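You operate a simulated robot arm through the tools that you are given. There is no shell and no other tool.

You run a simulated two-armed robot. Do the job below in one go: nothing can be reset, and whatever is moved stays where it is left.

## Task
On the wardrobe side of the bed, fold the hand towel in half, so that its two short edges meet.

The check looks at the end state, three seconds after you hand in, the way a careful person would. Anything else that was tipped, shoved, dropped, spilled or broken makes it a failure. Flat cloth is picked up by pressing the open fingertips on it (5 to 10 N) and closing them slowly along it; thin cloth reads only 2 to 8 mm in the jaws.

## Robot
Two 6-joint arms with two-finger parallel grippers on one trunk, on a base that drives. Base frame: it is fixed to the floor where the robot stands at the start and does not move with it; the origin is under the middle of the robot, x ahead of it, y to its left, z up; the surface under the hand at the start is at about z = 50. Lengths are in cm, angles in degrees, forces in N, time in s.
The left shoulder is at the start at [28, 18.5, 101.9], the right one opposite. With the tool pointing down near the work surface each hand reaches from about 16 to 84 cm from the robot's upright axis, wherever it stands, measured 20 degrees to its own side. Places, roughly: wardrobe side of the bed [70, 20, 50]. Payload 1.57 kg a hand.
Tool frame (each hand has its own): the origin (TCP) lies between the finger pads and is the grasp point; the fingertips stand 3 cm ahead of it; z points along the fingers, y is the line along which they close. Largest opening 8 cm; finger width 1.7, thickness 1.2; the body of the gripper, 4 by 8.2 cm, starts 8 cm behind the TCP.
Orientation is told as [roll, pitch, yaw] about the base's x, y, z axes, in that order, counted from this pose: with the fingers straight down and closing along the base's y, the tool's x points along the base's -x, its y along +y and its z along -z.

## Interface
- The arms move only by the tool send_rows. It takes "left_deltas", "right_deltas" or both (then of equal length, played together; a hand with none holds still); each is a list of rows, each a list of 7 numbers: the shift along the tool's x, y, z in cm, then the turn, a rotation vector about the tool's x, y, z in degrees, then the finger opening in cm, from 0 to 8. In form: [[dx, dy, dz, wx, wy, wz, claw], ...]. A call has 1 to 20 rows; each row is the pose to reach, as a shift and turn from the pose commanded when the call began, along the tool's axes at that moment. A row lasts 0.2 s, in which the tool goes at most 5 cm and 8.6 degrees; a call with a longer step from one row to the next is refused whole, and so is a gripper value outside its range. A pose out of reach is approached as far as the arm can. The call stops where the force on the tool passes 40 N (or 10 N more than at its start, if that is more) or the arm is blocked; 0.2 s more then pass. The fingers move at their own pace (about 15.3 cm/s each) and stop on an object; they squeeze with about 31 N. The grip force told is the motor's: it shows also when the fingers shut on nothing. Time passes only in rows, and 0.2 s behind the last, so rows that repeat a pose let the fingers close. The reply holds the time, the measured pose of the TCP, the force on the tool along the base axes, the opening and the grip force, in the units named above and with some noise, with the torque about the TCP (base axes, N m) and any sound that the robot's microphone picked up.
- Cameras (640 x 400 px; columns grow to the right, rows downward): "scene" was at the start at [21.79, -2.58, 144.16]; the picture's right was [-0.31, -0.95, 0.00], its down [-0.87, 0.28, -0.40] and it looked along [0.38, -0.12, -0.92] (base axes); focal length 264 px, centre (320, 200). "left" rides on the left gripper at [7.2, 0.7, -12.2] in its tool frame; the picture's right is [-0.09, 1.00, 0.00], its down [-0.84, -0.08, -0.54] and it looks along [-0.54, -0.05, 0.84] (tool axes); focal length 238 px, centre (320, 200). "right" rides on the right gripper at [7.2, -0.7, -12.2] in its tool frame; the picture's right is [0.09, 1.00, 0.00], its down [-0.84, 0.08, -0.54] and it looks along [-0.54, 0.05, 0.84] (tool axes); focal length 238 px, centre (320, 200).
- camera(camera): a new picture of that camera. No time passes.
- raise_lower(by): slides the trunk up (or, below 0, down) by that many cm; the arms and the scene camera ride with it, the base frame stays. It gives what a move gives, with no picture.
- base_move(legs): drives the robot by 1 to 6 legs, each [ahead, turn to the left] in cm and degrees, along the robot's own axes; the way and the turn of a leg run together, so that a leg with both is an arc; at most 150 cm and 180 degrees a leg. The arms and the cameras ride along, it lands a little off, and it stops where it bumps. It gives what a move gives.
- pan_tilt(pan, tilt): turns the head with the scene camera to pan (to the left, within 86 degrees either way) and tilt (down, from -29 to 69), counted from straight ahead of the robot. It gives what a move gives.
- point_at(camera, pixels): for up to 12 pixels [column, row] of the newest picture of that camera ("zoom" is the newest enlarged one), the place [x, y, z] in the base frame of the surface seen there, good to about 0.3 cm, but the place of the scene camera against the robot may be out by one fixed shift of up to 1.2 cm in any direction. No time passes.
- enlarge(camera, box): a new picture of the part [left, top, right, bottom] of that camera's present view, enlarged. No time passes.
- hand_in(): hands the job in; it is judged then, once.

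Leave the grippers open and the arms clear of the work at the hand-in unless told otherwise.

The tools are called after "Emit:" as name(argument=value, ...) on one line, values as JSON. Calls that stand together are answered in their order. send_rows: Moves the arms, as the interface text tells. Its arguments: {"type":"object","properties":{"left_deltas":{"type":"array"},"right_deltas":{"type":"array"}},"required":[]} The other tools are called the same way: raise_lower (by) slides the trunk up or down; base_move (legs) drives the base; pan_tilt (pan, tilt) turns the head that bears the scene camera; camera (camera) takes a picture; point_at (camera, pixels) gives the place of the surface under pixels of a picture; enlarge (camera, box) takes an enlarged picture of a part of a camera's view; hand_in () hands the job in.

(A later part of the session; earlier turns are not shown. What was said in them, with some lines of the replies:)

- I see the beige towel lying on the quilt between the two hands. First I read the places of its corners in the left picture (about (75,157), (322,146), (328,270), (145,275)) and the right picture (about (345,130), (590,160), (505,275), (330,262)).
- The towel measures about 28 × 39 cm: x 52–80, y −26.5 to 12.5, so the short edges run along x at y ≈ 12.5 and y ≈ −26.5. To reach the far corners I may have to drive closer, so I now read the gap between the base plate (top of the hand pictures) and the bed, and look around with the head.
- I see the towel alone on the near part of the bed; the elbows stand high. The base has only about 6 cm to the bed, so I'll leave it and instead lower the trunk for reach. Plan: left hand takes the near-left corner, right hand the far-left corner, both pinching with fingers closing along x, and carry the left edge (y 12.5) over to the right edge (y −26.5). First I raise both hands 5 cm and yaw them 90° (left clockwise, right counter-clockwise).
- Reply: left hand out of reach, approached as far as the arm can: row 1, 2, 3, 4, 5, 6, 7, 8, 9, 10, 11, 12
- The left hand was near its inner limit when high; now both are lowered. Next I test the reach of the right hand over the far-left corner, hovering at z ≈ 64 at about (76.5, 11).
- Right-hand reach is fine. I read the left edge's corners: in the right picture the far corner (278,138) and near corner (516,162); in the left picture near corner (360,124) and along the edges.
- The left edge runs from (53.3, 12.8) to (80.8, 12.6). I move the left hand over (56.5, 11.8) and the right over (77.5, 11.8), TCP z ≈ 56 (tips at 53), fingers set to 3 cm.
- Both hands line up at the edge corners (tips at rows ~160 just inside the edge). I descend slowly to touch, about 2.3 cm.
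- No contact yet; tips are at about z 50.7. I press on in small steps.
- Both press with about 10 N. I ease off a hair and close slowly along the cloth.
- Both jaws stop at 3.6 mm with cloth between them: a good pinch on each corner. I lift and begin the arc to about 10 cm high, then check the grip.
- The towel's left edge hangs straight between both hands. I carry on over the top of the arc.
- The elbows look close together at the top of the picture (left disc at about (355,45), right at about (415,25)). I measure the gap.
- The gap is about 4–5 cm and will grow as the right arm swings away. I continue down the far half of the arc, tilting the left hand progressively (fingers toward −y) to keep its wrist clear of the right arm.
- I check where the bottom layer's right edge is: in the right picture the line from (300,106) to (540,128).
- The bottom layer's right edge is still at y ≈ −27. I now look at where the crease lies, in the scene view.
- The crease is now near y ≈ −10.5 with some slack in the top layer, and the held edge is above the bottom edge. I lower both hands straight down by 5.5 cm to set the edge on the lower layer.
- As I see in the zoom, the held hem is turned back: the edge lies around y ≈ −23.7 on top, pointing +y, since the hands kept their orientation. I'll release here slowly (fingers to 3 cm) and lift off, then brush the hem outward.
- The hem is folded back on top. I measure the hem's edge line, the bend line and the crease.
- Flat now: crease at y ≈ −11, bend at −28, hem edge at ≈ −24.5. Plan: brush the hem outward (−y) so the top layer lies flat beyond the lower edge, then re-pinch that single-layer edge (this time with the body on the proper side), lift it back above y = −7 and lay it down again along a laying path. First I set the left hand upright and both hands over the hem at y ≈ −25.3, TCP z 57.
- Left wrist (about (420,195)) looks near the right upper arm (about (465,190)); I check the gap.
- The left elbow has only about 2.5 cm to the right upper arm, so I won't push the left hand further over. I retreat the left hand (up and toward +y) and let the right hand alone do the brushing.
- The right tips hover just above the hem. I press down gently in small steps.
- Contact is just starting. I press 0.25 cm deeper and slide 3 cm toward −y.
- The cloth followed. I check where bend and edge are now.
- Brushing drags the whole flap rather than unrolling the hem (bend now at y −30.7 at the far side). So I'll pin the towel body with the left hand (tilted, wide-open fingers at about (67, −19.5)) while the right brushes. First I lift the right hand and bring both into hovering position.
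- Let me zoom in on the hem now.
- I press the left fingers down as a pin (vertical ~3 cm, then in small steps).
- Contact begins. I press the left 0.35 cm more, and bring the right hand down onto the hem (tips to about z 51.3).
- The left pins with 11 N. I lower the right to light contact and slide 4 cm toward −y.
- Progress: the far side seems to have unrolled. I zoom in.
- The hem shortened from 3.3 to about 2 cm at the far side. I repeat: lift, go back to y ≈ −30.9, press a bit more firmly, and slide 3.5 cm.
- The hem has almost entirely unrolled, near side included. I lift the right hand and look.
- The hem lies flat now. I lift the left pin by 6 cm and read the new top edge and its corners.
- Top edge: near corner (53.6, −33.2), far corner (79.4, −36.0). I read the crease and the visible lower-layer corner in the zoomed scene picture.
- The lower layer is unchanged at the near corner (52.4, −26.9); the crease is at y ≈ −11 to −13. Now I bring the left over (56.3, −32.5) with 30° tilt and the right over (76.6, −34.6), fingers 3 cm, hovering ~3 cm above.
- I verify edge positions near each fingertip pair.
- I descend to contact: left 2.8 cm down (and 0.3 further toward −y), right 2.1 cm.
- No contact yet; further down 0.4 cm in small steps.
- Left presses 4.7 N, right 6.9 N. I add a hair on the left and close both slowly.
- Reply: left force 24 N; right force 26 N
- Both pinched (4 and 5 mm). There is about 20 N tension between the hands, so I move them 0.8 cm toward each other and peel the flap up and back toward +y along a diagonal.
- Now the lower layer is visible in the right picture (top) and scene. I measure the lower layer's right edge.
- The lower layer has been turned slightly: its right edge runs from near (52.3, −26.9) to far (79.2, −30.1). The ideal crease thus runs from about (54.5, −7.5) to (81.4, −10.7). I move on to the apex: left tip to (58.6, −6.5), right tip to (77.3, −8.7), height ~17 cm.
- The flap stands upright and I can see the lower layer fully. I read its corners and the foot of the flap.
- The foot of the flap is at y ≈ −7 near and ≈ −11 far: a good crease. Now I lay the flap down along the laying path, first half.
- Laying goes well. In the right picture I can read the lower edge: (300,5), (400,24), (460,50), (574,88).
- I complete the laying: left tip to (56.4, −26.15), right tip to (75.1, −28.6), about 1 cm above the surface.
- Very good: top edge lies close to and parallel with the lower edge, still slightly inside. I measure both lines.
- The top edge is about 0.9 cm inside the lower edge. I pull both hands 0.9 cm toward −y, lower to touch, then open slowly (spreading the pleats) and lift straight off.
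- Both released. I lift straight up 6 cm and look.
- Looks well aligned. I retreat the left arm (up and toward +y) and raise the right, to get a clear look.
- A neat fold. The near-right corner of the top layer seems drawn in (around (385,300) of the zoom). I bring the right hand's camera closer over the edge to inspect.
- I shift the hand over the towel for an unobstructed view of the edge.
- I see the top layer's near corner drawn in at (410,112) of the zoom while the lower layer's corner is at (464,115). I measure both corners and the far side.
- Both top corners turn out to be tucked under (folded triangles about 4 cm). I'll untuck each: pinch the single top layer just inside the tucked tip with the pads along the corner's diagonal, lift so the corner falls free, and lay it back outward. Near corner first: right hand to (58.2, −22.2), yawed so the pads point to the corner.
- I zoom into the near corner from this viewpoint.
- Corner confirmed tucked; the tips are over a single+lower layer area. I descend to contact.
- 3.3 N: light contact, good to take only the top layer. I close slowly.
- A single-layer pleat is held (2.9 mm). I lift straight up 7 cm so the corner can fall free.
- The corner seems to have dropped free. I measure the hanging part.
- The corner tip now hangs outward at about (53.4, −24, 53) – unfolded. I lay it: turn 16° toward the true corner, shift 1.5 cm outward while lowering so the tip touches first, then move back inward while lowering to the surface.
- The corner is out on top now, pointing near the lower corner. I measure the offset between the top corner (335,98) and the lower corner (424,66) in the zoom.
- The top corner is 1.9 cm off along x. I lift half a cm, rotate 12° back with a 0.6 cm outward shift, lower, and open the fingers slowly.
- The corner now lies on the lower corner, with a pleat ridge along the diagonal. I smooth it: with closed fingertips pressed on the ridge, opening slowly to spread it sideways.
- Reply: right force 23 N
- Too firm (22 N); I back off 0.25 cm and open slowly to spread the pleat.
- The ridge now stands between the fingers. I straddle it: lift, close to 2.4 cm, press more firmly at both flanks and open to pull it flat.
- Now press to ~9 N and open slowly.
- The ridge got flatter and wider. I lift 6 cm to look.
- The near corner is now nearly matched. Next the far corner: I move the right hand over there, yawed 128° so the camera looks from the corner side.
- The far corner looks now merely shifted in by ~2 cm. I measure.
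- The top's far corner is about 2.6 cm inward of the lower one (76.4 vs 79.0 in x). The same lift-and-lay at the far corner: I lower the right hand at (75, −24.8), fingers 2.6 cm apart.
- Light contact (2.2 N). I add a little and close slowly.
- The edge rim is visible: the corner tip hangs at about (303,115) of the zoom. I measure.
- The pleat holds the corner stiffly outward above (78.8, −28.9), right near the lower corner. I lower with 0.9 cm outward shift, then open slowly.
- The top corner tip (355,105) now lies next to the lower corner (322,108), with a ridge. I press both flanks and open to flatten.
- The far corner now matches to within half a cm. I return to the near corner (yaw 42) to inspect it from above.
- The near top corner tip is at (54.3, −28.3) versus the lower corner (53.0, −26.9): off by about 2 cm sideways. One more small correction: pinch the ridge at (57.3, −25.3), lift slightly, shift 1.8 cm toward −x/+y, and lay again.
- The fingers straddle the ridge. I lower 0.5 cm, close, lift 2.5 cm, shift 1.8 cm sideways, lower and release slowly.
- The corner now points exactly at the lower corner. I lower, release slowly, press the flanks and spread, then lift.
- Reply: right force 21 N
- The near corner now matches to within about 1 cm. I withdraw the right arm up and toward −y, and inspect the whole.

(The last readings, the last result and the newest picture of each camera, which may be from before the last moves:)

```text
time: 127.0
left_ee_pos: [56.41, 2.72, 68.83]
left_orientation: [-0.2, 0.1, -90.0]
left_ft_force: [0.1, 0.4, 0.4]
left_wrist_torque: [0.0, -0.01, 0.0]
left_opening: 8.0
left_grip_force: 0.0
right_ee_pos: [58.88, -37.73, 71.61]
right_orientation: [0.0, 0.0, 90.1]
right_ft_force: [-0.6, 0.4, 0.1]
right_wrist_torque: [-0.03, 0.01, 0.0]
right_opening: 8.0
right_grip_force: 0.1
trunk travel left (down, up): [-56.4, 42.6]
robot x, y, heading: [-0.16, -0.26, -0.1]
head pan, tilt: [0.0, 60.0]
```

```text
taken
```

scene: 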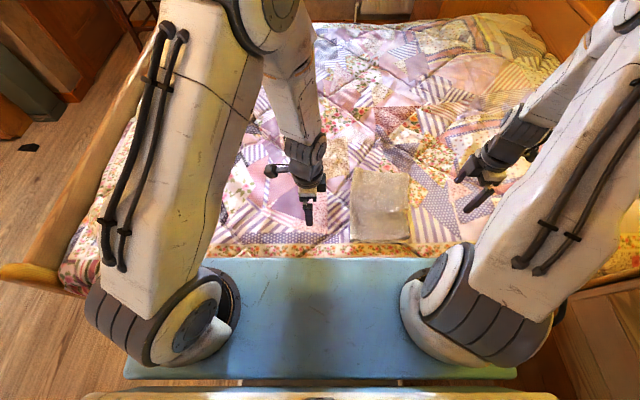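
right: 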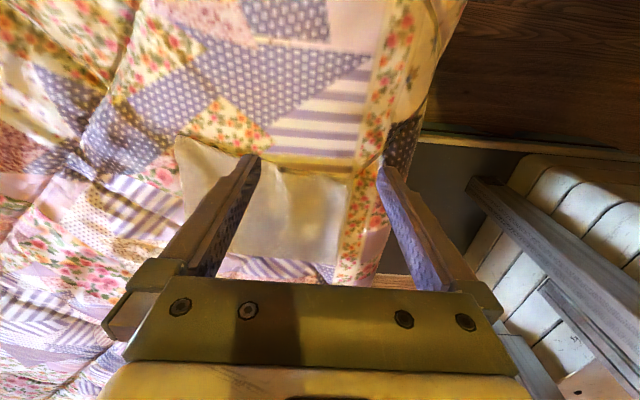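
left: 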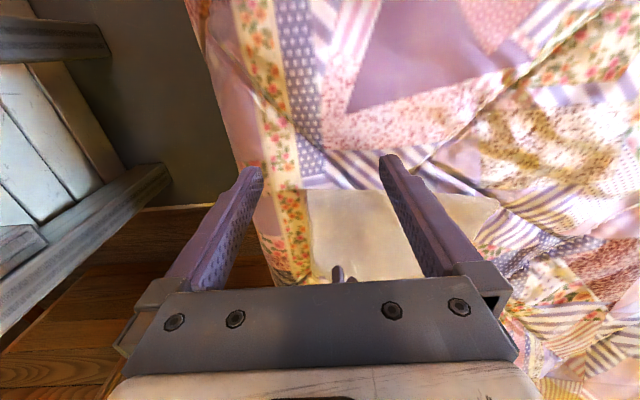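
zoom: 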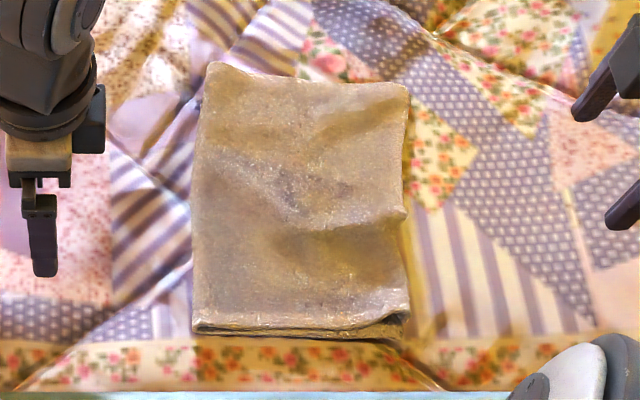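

A tidy half-fold with one small wrinkle along the right edge. I bring the right camera over the edge once more to measure the match.

Emit:
send_rows(right_deltas=[[-3, -2, 0, 0, 0, 0, 8], [-6, -4, 0, 0, 0, 0, 8], [-9, -6, 1, 0, 0, 0, 8], [-12, -7, 2, 0, 0, 0, 8], [-14, -8, 3, 0, 0, 0, 8], [-14, -8, 3, 0, 0, 0, 8]])

Emit:
camera(camera="right")

Emit:
enlarge(camera="right", box=[160, 20, 480, 220])

```text
time: 128.4
left_ee_pos: [56.43, 2.74, 68.89]
left_orientation: [-0.2, 0.0, -90.0]
left_ft_force: [-0.2, 0.5, -0.2]
left_wrist_torque: [-0.03, -0.02, -0.02]
left_opening: 8.0
left_grip_force: 0.0
right_ee_pos: [66.77, -23.66, 68.54]
right_orientation: [0.0, 0.0, 90.1]
right_ft_force: [0.4, 0.9, -0.4]
right_wrist_torque: [-0.02, -0.01, 0.02]
right_opening: 8.01
right_grip_force: 0.0
trunk travel left (down, up): [-56.4, 42.6]
robot x, y, heading: [-0.08, 0.01, -0.1]
head pan, tilt: [0.0, 60.0]
```

```text
taken
```

right: 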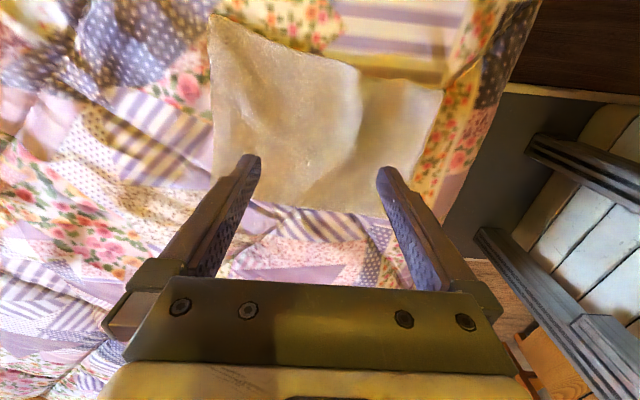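

```text
2.00 times, centred on (320, 120) of right
```

zoom: 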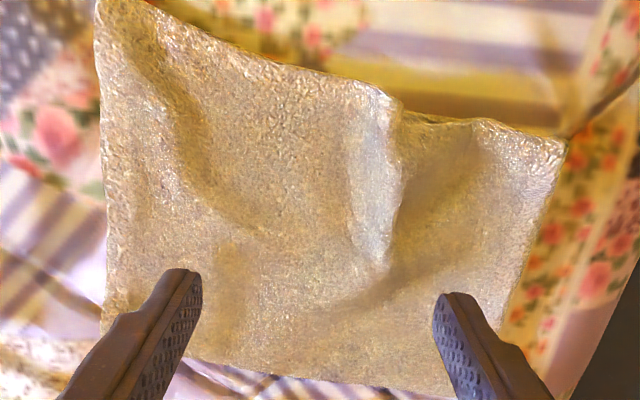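

The top covers the lower layer well; a wrinkle remains at about (390,130) of the zoom. I measure it and the corner offsets.

Emit:
point_at(camera="zoom", pixels=[[392, 105], [385, 160], [375, 230], [420, 180], [300, 150], [98, 15], [565, 145], [480, 122], [430, 120], [340, 78], [220, 42], [520, 200]])

Emit:
enlarge(camera="right", box=[330, 50, 470, 140])

Emit:
enlarge(camera="right", box=[190, 0, 330, 90])

```text
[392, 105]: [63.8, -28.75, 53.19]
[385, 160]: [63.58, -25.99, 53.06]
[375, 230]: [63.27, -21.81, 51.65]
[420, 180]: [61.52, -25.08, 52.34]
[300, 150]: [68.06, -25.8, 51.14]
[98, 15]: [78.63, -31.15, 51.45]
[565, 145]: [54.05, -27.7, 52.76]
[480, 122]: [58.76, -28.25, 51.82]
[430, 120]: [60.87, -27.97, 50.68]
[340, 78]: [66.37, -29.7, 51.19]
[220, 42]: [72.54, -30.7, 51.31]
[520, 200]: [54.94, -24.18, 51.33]
```

```text
4.44 times, centred on (400, 95) of right
```

zoom: 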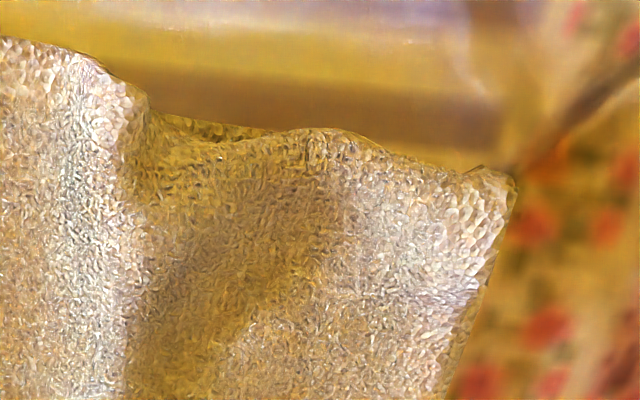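

```text
4.44 times, centred on (260, 45) of right
```

zoom: 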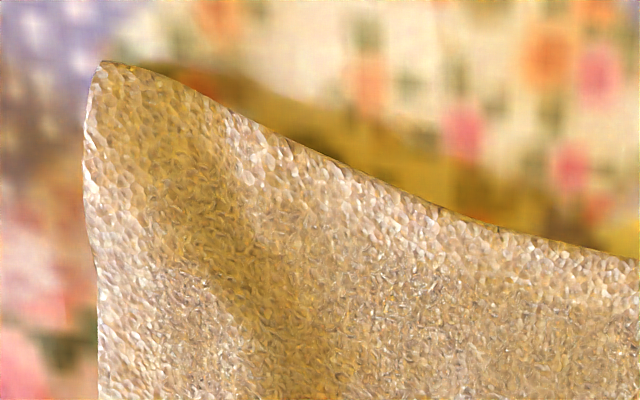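

Corners match well. I flatten the middle wrinkle (ridge at x ≈ 63.6) with the same straddle-and-spread at (63.4, −25.8).

Emit:
send_rows(right_deltas=[[0.7, 1.2, 2, 0, 0, 0, 6], [1.4, 2.4, 4, 0, 0, 0, 4], [2.1, 3.4, 6, 0, 0, 0, 2.6], [2.1, 3.4, 8, 0, 0, 0, 2.6], [2.1, 3.4, 10, 0, 0, 0, 2.6], [2.1, 3.4, 12, 0, 0, 0, 2.6], [2.1, 3.4, 13.4, 0, 0, 0, 2.6], [2.1, 3.4, 14.2, 0, 0, 0, 2.6], [2.1, 3.4, 14.5, 0, 0, 0, 2.6], [2.1, 3.4, 14.5, 0, 0, 0, 2.6]])

Emit:
camera(camera="right")

```text
time: 130.6
left_ee_pos: [56.41, 2.73, 68.91]
left_orientation: [-0.1, 0.1, -90.0]
left_ft_force: [0.3, 0.5, 0.0]
left_wrist_torque: [-0.02, -0.02, 0.03]
left_opening: 7.98
left_grip_force: 0.0
right_ee_pos: [63.38, -25.74, 53.95]
right_orientation: [0.0, 0.0, 90.0]
right_ft_force: [0.0, -0.1, 0.7]
right_wrist_torque: [0.0, -0.02, -0.01]
right_opening: 2.59
right_grip_force: 0.1
trunk travel left (down, up): [-56.4, 42.6]
robot x, y, heading: [0.11, 0.06, -0.0]
head pan, tilt: [0.0, 60.0]
```

```text
taken
```

right: 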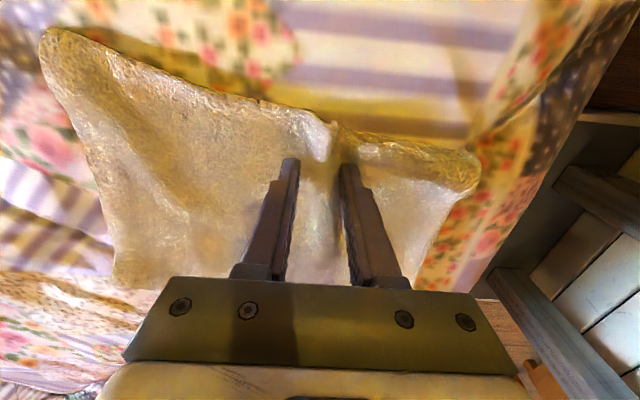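

The fingers straddle the ridge. I press a bit and open to 5 cm, then lift.

Emit:
send_rows(right_deltas=[[0, 0, 0.2, 0, 0, 0, 2.6], [0, 0, 0.35, 0, 0, 0, 2.6], [0, 0, 0.35, 0, 0, 0, 2.9], [0, 0, 0.35, 0, 0, 0, 3.2], [0, 0, 0.35, 0, 0, 0, 3.5], [0, 0, 0.35, 0, 0, 0, 3.8], [0, 0, 0.35, 0, 0, 0, 4.1], [0, 0, 0.35, 0, 0, 0, 4.4], [0, 0, 0.35, 0, 0, 0, 4.7], [0, 0, 0.35, 0, 0, 0, 5.0]])

Emit:
send_rows(right_deltas=[[0, 0, -1, 0, 0, 0, 5], [0, 0, -3, 0, 0, 0, 6], [-0.7, -1, -6, 0, 0, 0, 8], [-1.4, -2, -9, 0, 0, 0, 8], [-2, -3, -12, 0, 0, 0, 8], [-2, -3, -15, 0, 0, 0, 8]])

Emit:
camera(camera="right")

Emit:
enlarge(camera="right", box=[160, 20, 480, 220])

Emit:
enlarge(camera="scene", box=[330, 150, 440, 260])

```text
time: 132.8
left_ee_pos: [56.43, 2.82, 68.82]
left_orientation: [-0.1, 0.0, -90.0]
left_ft_force: [0.3, 0.4, -0.7]
left_wrist_torque: [0.0, -0.03, 0.0]
left_opening: 8.02
left_grip_force: 0.1
right_ee_pos: [63.45, -25.85, 53.71]
right_orientation: [0.0, 0.0, 89.9]
right_ft_force: [-1.6, 0.8, 3.9]
right_wrist_torque: [-0.02, 0.0, -0.01]
right_opening: 4.61
right_grip_force: 0.2
trunk travel left (down, up): [-56.4, 42.6]
robot x, y, heading: [0.12, 0.32, 0.2]
head pan, tilt: [0.0, 60.0]
```

```text
time: 134.2
left_ee_pos: [56.36, 2.74, 68.81]
left_orientation: [-0.3, 0.1, -90.0]
left_ft_force: [-1.5, 0.0, 1.3]
left_wrist_torque: [-0.01, 0.02, 0.03]
left_opening: 8.0
left_grip_force: 0.1
right_ee_pos: [66.48, -23.86, 68.69]
right_orientation: [0.0, 0.0, 90.0]
right_ft_force: [0.1, -0.5, 0.0]
right_wrist_torque: [0.01, -0.02, 0.03]
right_opening: 8.0
right_grip_force: 0.1
trunk travel left (down, up): [-56.4, 42.6]
robot x, y, heading: [0.18, 0.35, 0.1]
head pan, tilt: [0.0, 60.0]
```

```text
taken
```

right: 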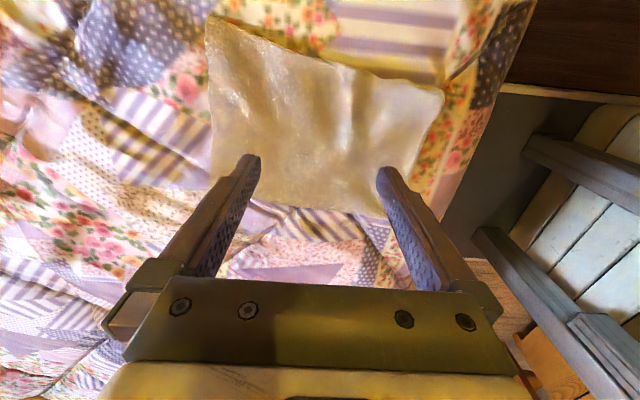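

```text
2.00 times, centred on (320, 120) of right
```

zoom: 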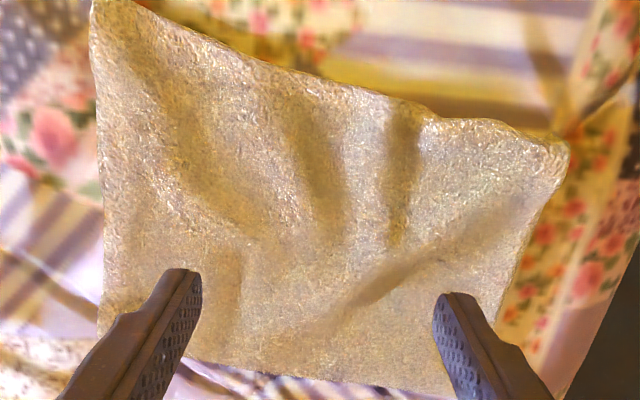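

```text
3.64 times, centred on (385, 205) of scene
```

zoom: 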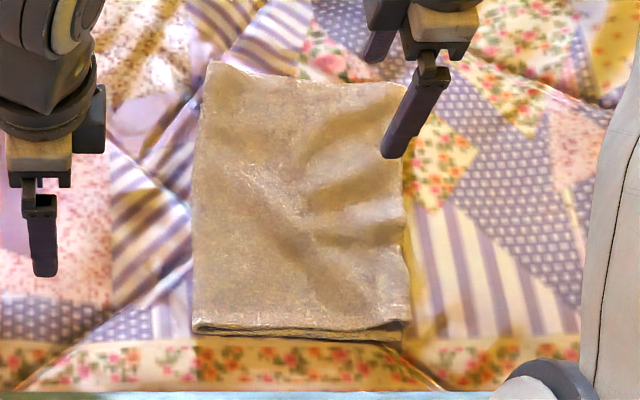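

The wrinkle is nearly gone and all edges line up. I now move both arms clear: right up and toward −y, left further toward +y, grippers open.

Emit:
send_rows(right_deltas=[[3, 1, -1, 0, 0, 0, 8], [6, 2, -2, 0, 0, 0, 8], [9, 3, -3, 0, 0, 0, 8], [12, 4, -4, 0, 0, 0, 8], [15, 5, -4, 0, 0, 0, 8], [18, 6, -4, 0, 0, 0, 8], [21, 7, -4, 0, 0, 0, 8]], left_deltas=[[2, 0, 0, 0, 0, 0, 8], [4, 0, 0, 0, 0, 0, 8], [6, 0, 0, 0, 0, 0, 8], [8, 0, 0, 0, 0, 0, 8], [10, 0, 0, 0, 0, 0, 8], [12, 0, 0, 0, 0, 0, 8], [12, 0, 0, 0, 0, 0, 8]])

Emit:
camera(camera="scene")

Emit:
enlarge(camera="scene", box=[330, 150, 440, 260])

Emit:
camera(camera="left")

```text
time: 135.8
left_ee_pos: [56.39, 14.77, 68.77]
left_orientation: [-0.2, 0.0, -90.0]
left_ft_force: [-0.5, 0.1, -0.8]
left_wrist_torque: [0.0, 0.0, 0.0]
left_opening: 7.99
left_grip_force: 0.1
right_ee_pos: [59.5, -44.68, 72.59]
right_orientation: [0.0, -0.1, 90.0]
right_ft_force: [-0.8, -0.8, -0.6]
right_wrist_torque: [-0.02, 0.01, 0.0]
right_opening: 8.01
right_grip_force: 0.1
trunk travel left (down, up): [-56.4, 42.6]
robot x, y, heading: [-0.2, 0.35, -0.0]
head pan, tilt: [0.0, 60.0]
```

```text
taken
```

scene: 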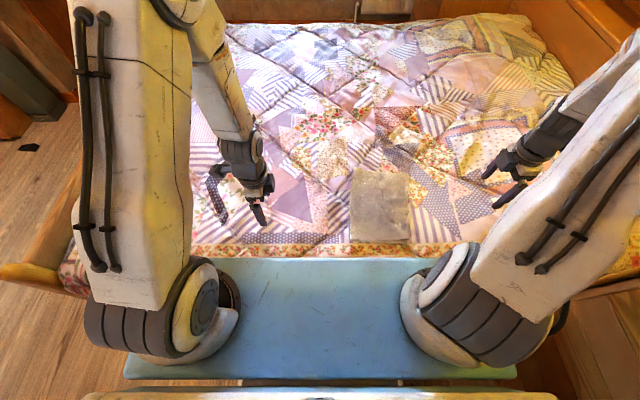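

```text
3.64 times, centred on (385, 205) of scene
```

zoom: 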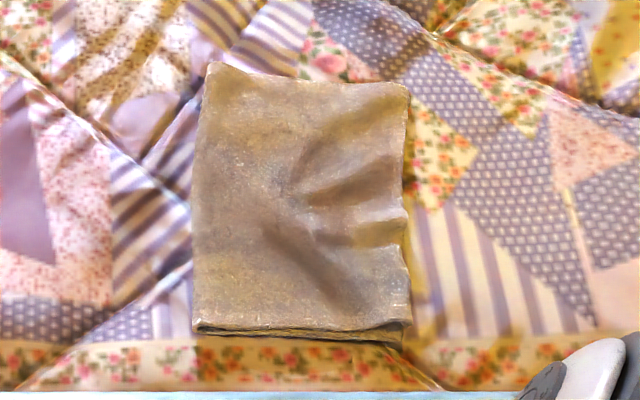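

```text
taken
```

left: 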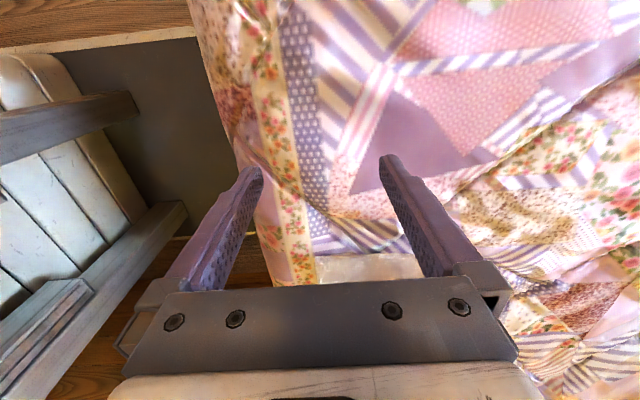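

The fold is neat. A last size check of crease and edge positions.

Emit:
point_at(camera="zoom", pixels=[[198, 320], [196, 250], [197, 180], [205, 90], [408, 330], [404, 290], [402, 240], [402, 180], [405, 130], [404, 92], [398, 340], [402, 215]])

Emit:
enlarge(camera="scene", box=[375, 165, 420, 255])

```text
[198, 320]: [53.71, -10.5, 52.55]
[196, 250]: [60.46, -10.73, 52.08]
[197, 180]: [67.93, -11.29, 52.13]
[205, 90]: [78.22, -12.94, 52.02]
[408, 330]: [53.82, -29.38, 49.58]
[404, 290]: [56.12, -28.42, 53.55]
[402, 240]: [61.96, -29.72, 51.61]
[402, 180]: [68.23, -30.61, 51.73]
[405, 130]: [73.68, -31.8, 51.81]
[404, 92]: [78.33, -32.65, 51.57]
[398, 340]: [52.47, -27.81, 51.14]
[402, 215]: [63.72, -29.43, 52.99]
```

```text
4.44 times, centred on (398, 210) of scene
```

zoom: 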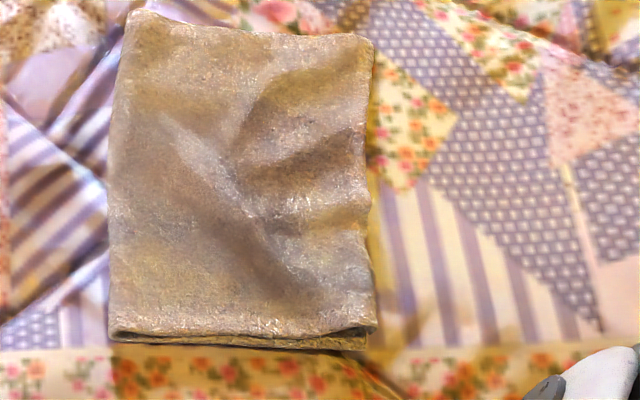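

The folded towel spans about 19–20 cm from crease to edge, half of the original 39 cm. Its short edges lie on each other to within about a centimetre. Nothing else was touched, and both arms are clear with grippers open. I hand in.

Emit:
hand_in()

```text
The job is handed in.
```

I folded the hand towel in half on the wardrobe side of the bed and handed the job in. The short edges lie on each other to within about 1 cm. The lower edge was hidden at the end, and an earlier reading suggested the top might overhang by up to 1.5 cm on the far side.

- **Size:** the folded towel measures about 19–20 cm from crease to edge, half of its original 39 cm.
- **Position:** the folded towel sits turned by about 6° on the bed, because an early attempt to smooth a turned-back hem dragged it slightly.
- **Surface:** a few shallow wrinkles remain on the top layer. Both top corners had tucked under, so I worked them out and laid them back over the lower corners.
- **Surroundings:** I saw no contact with anything but the towel and quilt. Both arms were clear with the grippers open when I handed in.
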